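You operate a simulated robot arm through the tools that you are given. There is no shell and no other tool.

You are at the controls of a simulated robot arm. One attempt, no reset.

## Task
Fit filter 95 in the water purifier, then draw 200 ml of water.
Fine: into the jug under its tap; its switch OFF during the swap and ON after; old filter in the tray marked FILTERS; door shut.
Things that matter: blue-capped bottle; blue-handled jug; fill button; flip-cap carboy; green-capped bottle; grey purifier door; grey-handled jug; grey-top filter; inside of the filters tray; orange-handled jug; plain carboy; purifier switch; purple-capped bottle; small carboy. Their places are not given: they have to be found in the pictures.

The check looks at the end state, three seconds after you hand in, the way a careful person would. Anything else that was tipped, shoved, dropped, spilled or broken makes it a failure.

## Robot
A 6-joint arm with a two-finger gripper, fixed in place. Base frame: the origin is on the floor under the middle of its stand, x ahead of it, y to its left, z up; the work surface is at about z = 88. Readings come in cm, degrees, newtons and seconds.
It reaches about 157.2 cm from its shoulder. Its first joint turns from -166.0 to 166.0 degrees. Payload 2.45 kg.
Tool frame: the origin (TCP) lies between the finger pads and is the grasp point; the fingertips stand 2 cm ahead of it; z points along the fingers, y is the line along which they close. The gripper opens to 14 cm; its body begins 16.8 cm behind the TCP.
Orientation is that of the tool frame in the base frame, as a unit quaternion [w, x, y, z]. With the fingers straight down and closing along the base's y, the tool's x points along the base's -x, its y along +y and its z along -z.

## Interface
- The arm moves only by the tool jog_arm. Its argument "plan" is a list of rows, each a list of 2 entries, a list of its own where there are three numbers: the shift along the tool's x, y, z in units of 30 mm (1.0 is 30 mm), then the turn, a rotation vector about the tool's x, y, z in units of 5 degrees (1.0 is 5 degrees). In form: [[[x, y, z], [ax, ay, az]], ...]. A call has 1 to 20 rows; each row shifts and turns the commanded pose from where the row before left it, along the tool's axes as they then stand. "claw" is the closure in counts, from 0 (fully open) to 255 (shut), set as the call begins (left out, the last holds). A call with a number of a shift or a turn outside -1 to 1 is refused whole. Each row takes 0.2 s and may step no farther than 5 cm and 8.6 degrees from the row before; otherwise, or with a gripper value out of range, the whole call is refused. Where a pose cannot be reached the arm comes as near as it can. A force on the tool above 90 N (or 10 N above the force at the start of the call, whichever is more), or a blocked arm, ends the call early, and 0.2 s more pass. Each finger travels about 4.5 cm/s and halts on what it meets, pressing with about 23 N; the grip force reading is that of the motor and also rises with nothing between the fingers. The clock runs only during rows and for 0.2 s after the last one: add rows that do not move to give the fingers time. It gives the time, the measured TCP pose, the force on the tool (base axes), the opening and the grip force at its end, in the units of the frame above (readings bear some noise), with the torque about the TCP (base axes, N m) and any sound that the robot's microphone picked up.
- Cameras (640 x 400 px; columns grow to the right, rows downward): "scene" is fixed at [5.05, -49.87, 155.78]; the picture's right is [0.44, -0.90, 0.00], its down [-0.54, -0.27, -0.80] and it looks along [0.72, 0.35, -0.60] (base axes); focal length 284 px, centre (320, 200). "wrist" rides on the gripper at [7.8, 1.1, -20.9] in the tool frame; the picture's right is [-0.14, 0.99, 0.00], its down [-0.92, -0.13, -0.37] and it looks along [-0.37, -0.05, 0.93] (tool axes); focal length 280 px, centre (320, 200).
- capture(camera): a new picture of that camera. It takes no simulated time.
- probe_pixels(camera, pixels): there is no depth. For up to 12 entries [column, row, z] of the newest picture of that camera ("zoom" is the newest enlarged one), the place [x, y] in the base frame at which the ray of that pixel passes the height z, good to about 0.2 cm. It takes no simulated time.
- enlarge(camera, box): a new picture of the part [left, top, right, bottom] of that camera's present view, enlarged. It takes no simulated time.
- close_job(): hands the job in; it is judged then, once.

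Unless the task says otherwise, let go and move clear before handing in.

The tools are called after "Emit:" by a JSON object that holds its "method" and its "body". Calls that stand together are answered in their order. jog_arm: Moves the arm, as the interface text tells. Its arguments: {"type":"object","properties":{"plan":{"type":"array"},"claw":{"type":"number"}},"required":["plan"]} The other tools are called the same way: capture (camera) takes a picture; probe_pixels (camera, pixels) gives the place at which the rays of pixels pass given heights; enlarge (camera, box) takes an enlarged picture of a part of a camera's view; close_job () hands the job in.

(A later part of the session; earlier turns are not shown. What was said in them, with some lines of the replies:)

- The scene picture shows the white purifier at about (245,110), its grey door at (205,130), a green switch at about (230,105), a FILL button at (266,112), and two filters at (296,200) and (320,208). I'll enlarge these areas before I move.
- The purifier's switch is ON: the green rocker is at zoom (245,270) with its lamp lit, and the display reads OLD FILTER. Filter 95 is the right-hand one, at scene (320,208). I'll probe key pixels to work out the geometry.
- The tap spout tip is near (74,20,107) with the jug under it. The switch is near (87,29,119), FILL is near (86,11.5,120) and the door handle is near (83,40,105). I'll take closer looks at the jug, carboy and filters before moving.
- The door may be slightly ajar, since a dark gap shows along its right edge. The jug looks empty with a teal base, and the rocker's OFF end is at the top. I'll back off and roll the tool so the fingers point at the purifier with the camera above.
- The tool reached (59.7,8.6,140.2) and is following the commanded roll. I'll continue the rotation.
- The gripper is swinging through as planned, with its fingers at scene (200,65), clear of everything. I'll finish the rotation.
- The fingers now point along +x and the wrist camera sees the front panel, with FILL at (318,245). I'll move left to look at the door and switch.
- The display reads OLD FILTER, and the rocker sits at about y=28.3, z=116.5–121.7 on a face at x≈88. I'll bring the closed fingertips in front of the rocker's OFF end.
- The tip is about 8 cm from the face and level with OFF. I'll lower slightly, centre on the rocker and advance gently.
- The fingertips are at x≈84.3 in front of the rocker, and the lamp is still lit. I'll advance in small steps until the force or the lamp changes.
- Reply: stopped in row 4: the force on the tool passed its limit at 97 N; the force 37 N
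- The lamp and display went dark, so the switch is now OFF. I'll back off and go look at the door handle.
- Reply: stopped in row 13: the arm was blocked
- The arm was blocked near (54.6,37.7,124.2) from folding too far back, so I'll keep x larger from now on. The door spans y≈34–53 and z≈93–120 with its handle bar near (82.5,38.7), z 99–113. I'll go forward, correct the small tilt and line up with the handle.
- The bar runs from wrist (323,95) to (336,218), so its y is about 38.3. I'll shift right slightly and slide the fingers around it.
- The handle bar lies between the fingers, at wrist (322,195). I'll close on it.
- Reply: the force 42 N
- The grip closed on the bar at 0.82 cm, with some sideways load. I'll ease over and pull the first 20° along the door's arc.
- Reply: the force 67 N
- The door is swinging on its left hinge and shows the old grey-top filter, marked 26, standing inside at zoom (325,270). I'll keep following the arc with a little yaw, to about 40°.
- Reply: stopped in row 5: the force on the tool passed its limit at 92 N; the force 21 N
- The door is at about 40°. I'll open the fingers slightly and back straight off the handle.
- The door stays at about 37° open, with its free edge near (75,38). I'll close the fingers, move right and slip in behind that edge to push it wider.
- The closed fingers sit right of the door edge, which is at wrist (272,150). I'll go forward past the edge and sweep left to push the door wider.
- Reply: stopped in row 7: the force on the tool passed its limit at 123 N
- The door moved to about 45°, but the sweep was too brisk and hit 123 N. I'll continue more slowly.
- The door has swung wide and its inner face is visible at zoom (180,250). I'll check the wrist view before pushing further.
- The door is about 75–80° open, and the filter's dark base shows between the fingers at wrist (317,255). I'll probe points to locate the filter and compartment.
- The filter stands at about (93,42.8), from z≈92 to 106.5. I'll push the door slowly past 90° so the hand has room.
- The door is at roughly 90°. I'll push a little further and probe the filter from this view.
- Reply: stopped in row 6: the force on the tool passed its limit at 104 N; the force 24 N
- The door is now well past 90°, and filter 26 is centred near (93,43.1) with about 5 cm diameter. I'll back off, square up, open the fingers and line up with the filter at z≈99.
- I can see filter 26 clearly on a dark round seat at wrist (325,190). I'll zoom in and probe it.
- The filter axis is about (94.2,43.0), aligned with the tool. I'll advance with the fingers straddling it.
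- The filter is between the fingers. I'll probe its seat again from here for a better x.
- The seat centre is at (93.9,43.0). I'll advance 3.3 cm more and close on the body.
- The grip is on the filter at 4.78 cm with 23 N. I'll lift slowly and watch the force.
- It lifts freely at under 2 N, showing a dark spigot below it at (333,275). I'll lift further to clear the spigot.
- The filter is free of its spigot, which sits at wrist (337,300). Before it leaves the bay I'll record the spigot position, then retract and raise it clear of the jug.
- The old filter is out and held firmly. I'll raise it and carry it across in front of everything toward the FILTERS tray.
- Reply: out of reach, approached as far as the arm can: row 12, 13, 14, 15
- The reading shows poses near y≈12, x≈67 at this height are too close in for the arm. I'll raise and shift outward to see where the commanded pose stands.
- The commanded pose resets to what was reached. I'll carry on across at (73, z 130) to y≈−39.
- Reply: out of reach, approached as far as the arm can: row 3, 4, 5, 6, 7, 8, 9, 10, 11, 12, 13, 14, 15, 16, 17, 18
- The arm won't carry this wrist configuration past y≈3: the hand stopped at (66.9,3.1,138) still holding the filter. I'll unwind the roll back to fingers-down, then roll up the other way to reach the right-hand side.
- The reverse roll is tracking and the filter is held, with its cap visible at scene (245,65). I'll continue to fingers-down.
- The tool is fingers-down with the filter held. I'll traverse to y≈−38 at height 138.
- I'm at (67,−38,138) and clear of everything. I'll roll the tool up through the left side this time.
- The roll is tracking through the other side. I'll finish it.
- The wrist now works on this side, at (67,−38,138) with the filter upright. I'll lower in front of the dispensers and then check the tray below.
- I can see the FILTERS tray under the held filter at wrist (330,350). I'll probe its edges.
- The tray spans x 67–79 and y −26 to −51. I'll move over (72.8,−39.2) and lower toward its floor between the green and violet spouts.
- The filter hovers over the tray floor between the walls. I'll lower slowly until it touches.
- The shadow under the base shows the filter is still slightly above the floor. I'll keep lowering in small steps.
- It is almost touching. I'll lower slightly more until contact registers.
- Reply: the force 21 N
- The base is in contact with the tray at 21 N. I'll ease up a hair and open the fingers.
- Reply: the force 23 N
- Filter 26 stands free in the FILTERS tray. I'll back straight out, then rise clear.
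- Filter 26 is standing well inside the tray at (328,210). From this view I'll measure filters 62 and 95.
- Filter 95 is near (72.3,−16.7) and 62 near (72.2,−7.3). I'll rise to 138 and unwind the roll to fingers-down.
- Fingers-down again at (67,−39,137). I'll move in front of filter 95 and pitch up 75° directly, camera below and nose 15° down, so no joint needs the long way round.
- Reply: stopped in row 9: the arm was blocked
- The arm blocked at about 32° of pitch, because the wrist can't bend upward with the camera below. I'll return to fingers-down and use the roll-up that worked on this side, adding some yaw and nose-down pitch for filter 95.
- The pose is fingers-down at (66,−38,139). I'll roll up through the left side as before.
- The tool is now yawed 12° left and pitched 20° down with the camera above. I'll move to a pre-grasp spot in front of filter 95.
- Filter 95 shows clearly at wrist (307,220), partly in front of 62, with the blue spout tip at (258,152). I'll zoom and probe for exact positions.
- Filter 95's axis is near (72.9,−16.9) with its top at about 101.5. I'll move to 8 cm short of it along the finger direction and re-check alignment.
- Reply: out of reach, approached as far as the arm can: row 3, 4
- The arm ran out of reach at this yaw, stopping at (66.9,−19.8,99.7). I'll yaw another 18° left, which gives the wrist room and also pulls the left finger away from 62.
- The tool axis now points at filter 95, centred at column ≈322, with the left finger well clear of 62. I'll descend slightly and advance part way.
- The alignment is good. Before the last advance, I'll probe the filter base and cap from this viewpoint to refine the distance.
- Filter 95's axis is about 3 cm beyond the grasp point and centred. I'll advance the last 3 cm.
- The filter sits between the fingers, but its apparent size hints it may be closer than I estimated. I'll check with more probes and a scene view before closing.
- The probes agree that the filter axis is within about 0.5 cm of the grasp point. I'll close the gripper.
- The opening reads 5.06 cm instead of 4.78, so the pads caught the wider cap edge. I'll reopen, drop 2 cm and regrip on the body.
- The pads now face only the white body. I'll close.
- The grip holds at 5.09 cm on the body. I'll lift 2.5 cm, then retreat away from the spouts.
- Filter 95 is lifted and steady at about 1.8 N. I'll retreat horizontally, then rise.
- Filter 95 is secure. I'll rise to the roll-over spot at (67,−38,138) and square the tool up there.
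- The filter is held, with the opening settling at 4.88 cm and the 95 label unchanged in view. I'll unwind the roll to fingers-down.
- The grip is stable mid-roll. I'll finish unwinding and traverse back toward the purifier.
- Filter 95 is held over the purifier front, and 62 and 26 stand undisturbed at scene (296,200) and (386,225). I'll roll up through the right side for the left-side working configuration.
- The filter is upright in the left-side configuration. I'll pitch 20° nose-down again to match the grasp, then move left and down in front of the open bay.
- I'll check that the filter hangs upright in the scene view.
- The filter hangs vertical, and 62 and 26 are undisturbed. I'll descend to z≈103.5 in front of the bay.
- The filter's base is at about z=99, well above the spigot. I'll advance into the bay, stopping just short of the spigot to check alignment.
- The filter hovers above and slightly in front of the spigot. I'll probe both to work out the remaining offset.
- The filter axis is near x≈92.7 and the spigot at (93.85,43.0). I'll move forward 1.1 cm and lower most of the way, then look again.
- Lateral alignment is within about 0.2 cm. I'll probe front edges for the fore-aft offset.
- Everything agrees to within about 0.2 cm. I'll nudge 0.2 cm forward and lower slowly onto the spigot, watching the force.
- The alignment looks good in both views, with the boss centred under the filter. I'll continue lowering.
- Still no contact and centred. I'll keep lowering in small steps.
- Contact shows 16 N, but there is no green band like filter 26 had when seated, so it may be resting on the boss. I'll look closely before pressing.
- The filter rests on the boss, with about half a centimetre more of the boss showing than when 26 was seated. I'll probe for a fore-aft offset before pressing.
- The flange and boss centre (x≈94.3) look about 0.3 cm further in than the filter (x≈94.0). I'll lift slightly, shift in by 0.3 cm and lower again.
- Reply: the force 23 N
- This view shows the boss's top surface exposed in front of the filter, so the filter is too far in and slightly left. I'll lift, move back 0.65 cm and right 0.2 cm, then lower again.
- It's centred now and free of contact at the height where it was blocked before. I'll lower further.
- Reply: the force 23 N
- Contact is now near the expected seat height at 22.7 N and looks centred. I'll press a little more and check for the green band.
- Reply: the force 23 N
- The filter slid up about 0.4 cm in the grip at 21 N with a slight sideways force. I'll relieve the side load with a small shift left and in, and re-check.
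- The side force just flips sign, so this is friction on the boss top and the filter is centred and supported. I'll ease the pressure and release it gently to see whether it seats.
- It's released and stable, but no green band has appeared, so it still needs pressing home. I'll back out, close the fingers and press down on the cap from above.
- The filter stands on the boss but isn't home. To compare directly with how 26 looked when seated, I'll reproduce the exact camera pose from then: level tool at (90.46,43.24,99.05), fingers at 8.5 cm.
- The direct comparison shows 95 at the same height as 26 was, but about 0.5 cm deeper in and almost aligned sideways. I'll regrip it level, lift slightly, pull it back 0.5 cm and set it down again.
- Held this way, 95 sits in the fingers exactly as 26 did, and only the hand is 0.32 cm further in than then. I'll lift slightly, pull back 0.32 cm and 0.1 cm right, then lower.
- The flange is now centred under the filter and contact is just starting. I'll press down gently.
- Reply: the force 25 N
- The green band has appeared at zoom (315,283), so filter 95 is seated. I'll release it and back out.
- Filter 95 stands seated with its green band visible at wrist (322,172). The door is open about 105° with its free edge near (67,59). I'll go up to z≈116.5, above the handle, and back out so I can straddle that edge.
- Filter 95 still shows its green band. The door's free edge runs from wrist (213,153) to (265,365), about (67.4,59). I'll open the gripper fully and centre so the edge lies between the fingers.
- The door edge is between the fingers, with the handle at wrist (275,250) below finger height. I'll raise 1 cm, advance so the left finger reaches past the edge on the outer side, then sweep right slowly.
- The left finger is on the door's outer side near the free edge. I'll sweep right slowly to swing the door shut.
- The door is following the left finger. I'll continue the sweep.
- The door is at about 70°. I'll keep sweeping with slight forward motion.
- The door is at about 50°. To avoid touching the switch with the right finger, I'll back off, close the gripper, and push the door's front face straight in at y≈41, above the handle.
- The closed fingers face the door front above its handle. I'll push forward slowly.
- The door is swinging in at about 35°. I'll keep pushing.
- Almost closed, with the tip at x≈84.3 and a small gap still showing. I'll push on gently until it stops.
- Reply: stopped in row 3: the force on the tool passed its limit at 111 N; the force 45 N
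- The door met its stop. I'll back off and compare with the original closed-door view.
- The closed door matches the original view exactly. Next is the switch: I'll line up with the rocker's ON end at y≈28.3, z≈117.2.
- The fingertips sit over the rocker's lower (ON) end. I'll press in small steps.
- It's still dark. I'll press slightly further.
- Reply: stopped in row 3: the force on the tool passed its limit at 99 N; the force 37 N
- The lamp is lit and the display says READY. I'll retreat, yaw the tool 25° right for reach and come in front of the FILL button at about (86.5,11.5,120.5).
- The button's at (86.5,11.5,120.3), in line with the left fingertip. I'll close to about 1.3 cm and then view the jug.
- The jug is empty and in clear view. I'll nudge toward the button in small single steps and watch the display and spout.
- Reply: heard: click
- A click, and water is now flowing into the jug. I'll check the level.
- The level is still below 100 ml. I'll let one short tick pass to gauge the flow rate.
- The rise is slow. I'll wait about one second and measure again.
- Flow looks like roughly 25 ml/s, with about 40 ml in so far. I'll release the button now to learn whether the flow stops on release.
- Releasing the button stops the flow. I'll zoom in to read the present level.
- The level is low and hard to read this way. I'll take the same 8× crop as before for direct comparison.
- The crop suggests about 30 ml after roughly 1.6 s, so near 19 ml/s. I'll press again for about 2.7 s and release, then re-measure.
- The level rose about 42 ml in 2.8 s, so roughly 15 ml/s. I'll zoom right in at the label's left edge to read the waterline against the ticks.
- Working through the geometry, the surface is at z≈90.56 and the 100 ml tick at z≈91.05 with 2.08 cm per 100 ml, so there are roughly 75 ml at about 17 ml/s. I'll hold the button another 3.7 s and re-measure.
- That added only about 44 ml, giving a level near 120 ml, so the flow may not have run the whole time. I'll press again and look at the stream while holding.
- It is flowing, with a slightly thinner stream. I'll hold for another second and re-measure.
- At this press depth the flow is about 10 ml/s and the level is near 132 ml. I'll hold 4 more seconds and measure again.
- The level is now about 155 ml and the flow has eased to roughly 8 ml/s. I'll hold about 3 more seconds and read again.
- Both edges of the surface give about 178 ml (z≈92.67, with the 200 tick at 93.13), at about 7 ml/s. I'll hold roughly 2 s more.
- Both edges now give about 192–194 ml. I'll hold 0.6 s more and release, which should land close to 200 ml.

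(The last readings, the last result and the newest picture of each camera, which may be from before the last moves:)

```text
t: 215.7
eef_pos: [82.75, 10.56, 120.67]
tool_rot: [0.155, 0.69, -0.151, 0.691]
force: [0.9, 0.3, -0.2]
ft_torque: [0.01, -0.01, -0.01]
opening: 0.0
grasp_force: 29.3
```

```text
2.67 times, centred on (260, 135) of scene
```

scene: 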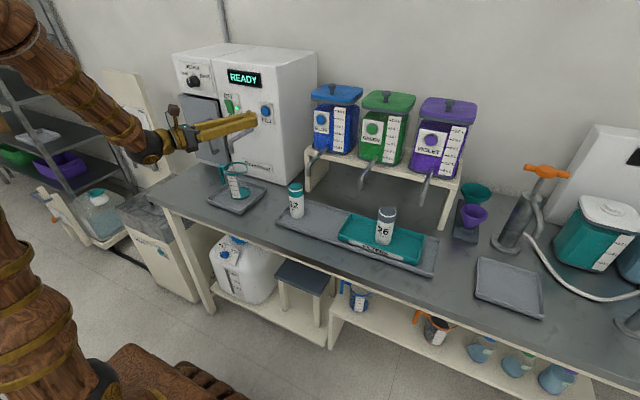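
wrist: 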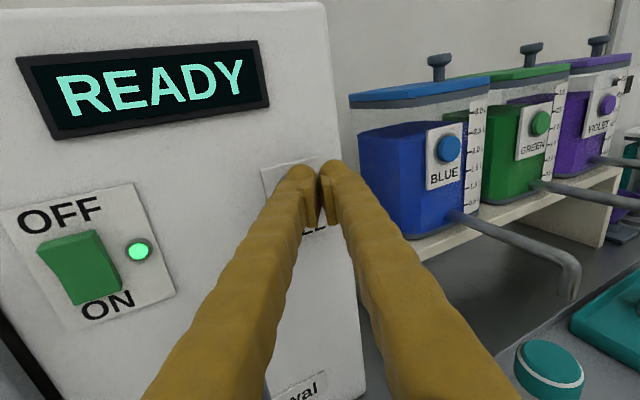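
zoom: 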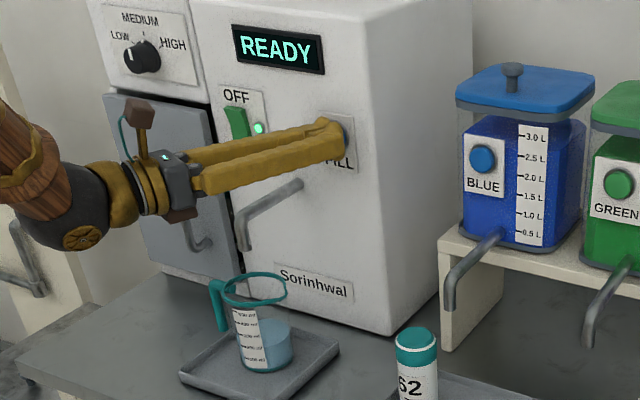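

The flow has stopped, with the level reading 197–200 ml. I'll back away from the panel and check the jug from the label side with the wrist camera.

Emit:
{"method": "jog_arm", "body": {"plan": [[[0, 0.423, -0.906], [0, 0, 0]], [[0, 0.423, -0.906], [0, 0, 0]], [[0, 0.423, -0.906], [0, 0, 0]], [[0, 0.423, -0.906], [0, 0, 0]], [[0, 0.423, -0.906], [0, 0, 0]], [[0, -0.906, -0.423], [0, 0, 0]], [[0, -0.906, -0.423], [0, 0, 0]], [[0, -0.906, -0.423], [0, 0, 0]], [[0, -0.906, -0.423], [0, 0, 0]], [[0, -0.906, -0.423], [0, 0, 0]], [[0, -0.906, -0.423], [0, 0, 0]], [[0, -0.906, -0.423], [0, 0, 0]], [[0, 0, 0], [0, 0, 0]]]}}

Emit:
{"method": "capture", "body": {"camera": "wrist"}}

Emit:
{"method": "capture", "body": {"camera": "scene"}}

```text
t: 218.4
eef_pos: [67.56, 31.71, 120.33]
tool_rot: [0.155, 0.69, -0.15, 0.691]
force: [-0.4, 0.3, 0.2]
ft_torque: [-0.03, -0.01, -0.01]
opening: 0.0
grasp_force: 29.7
```

```text
taken
```

wrist: 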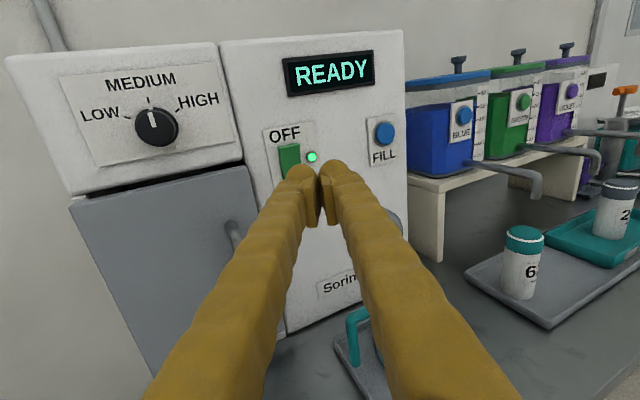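

```text
taken
```

scene: 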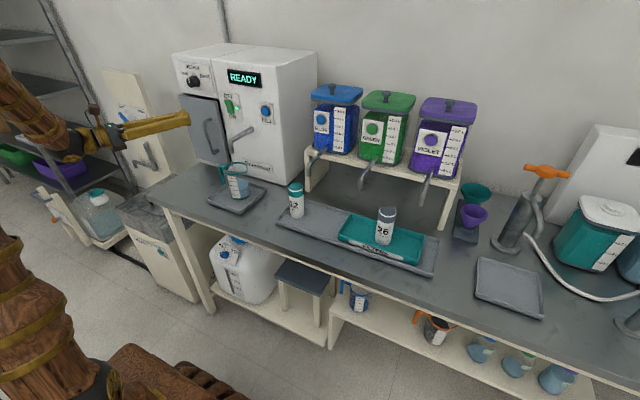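

The jug is hidden behind the finger here. I'll shift left and down for a clear lower view.

Emit:
{"method": "jog_arm", "body": {"plan": [[[-0.83, -0.29, -0.39], [0, 0, 0]], [[-0.83, -0.29, -0.39], [0, 0, 0]], [[-0.83, -0.29, -0.39], [0, 0, 0]], [[-0.83, -0.29, -0.39], [0, 0, 0]], [[-0.83, -0.29, -0.39], [0, 0, 0]], [[-0.83, -0.29, -0.39], [0, 0, 0]], [[-0.83, -0.29, -0.39], [0, 0, 0]], [[-0.83, -0.29, -0.39], [0, 0, 0]], [[0, 0, 0], [0, 0, 0]]]}}

Emit:
{"method": "capture", "body": {"camera": "wrist"}}

Emit:
{"method": "enlarge", "body": {"camera": "wrist", "box": [380, 100, 480, 220]}}

```text
t: 220.4
eef_pos: [62.16, 41.8, 100.38]
tool_rot: [0.154, 0.69, -0.15, 0.691]
force: [-0.2, 0.7, -0.3]
ft_torque: [0.0, 0.01, -0.04]
opening: 0.0
grasp_force: 29.2
```

```text
taken
```

wrist: 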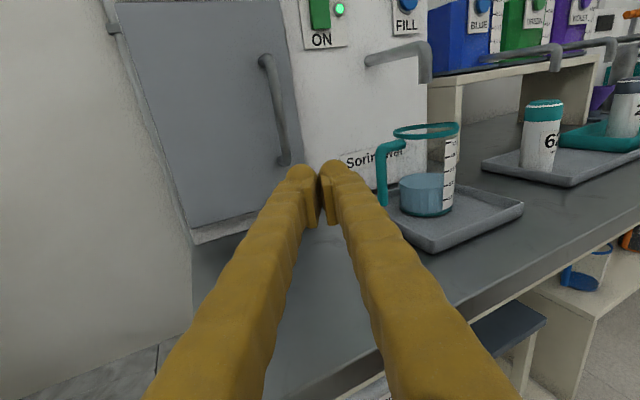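

```text
3.33 times, centred on (430, 160) of wrist
```

zoom: 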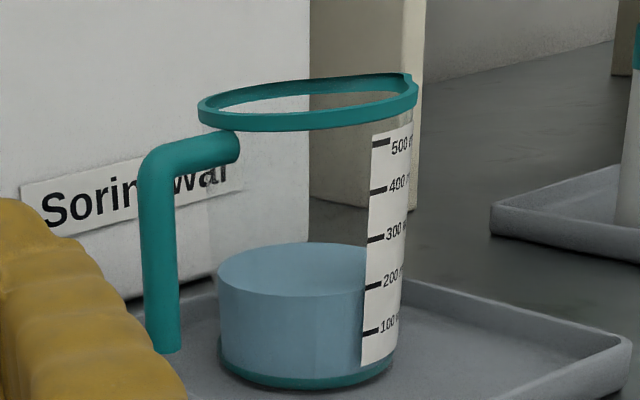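

Now the jug and its ticks are in clear view. I'll zoom in where the waterline meets the label.

Emit:
{"method": "enlarge", "body": {"camera": "wrist", "box": [395, 165, 465, 220]}}

Emit:
{"method": "enlarge", "body": {"camera": "wrist", "box": [425, 170, 455, 215]}}

```text
7.27 times, centred on (430, 192) of wrist
```

zoom: 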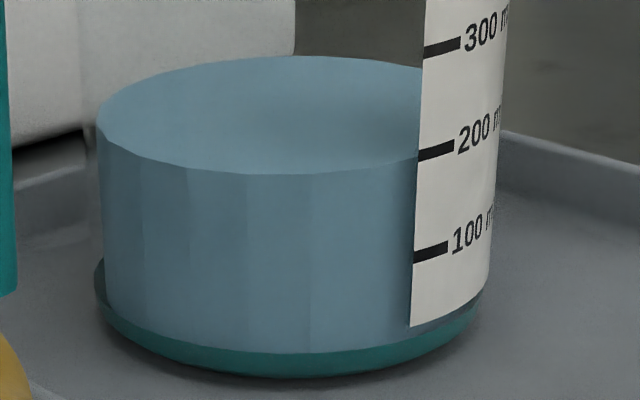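

```text
8.89 times, centred on (440, 192) of wrist
```

zoom: 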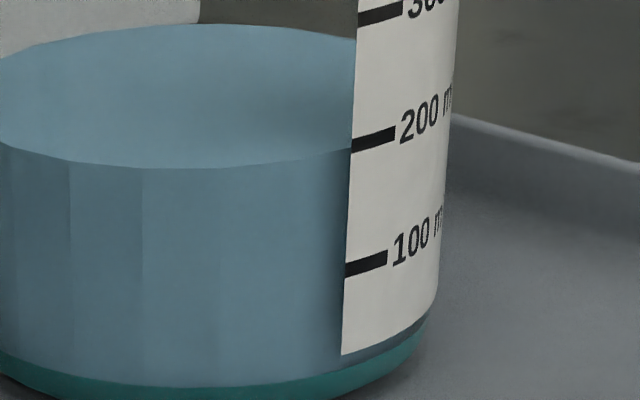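

The waterline meets the label exactly at the 200 ml tick, at zoom (352,148). I'll raise the arm clear and do a last check of the whole scene.

Emit:
{"method": "jog_arm", "body": {"plan": [[[1, 0, 0], [0, 0, 0]], [[1, 0, 0], [0, 0, 0]], [[1, 0, 0], [0, 0, 0]], [[1, 0, 0], [0, 0, 0]], [[1, 0, 0], [0, 0, 0]], [[1, 0, 0], [0, 0, 0]], [[0, 0, 0], [0, 0, 0]]]}}

Emit:
{"method": "capture", "body": {"camera": "scene"}}

Emit:
{"method": "enlarge", "body": {"camera": "scene", "box": [160, 60, 300, 215]}}

Emit:
{"method": "enlarge", "body": {"camera": "scene", "box": [260, 160, 440, 270]}}

```text
t: 222.1
eef_pos: [62.29, 41.9, 118.57]
tool_rot: [0.154, 0.69, -0.151, 0.691]
force: [0.5, -0.6, -0.5]
ft_torque: [-0.01, -0.01, -0.02]
opening: 0.0
grasp_force: 29.6
```

```text
taken
```

scene: 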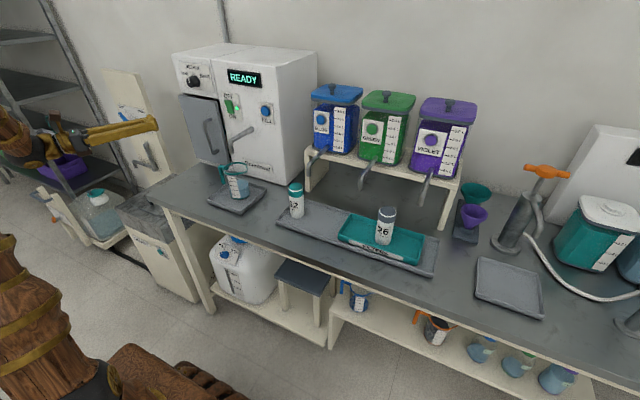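

```text
2.58 times, centred on (230, 138) of scene
```

zoom: 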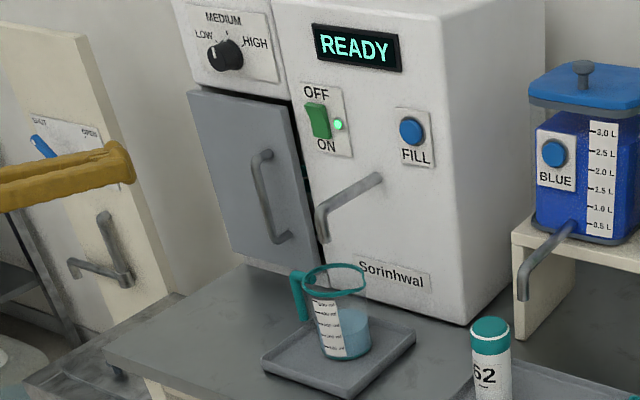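

```text
3.56 times, centred on (350, 215) of scene
```

zoom: 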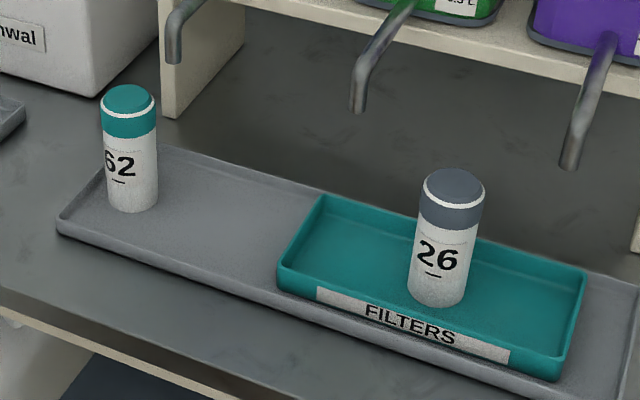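

The final view shows the display on READY, the switch ON with its lamp lit and the door shut. The jug under the tap is at the 200 ml tick, filter 26 stands in the FILTERS tray and 62 is untouched. The arm is clear with nothing held, so I'm handing in.

Emit:
{"method": "close_job", "body": {}}

```text
The job is handed in.
```

Filter 95 is fitted in the purifier and about 200 ml of water is in the jug under its tap. The job is handed in, but the check result hasn't come back.

- **Filter:** 95 is seated and shows the same green band the old filter had. It first stood about 0.3 cm too far back, so I regripped it and pressed it home.
- **Old filter:** 26 is standing in the tray marked FILTERS.
- **Door and switch:** the switch was OFF for the whole swap and is now ON. The door is shut and the display reads READY.
- **Water:** the waterline meets the 200 ml tick, and I read it as about 198–200 ml. The fill button only runs while held, so I topped up in stages.
- **Force:** a few pushes on the door and switch briefly went over the arm's 90 N limit, up to 123 N, and stopped the move. I saw no damage or shifting afterwards.

Filter 62 and everything else in view are where they started. The arm is clear and holding nothing.
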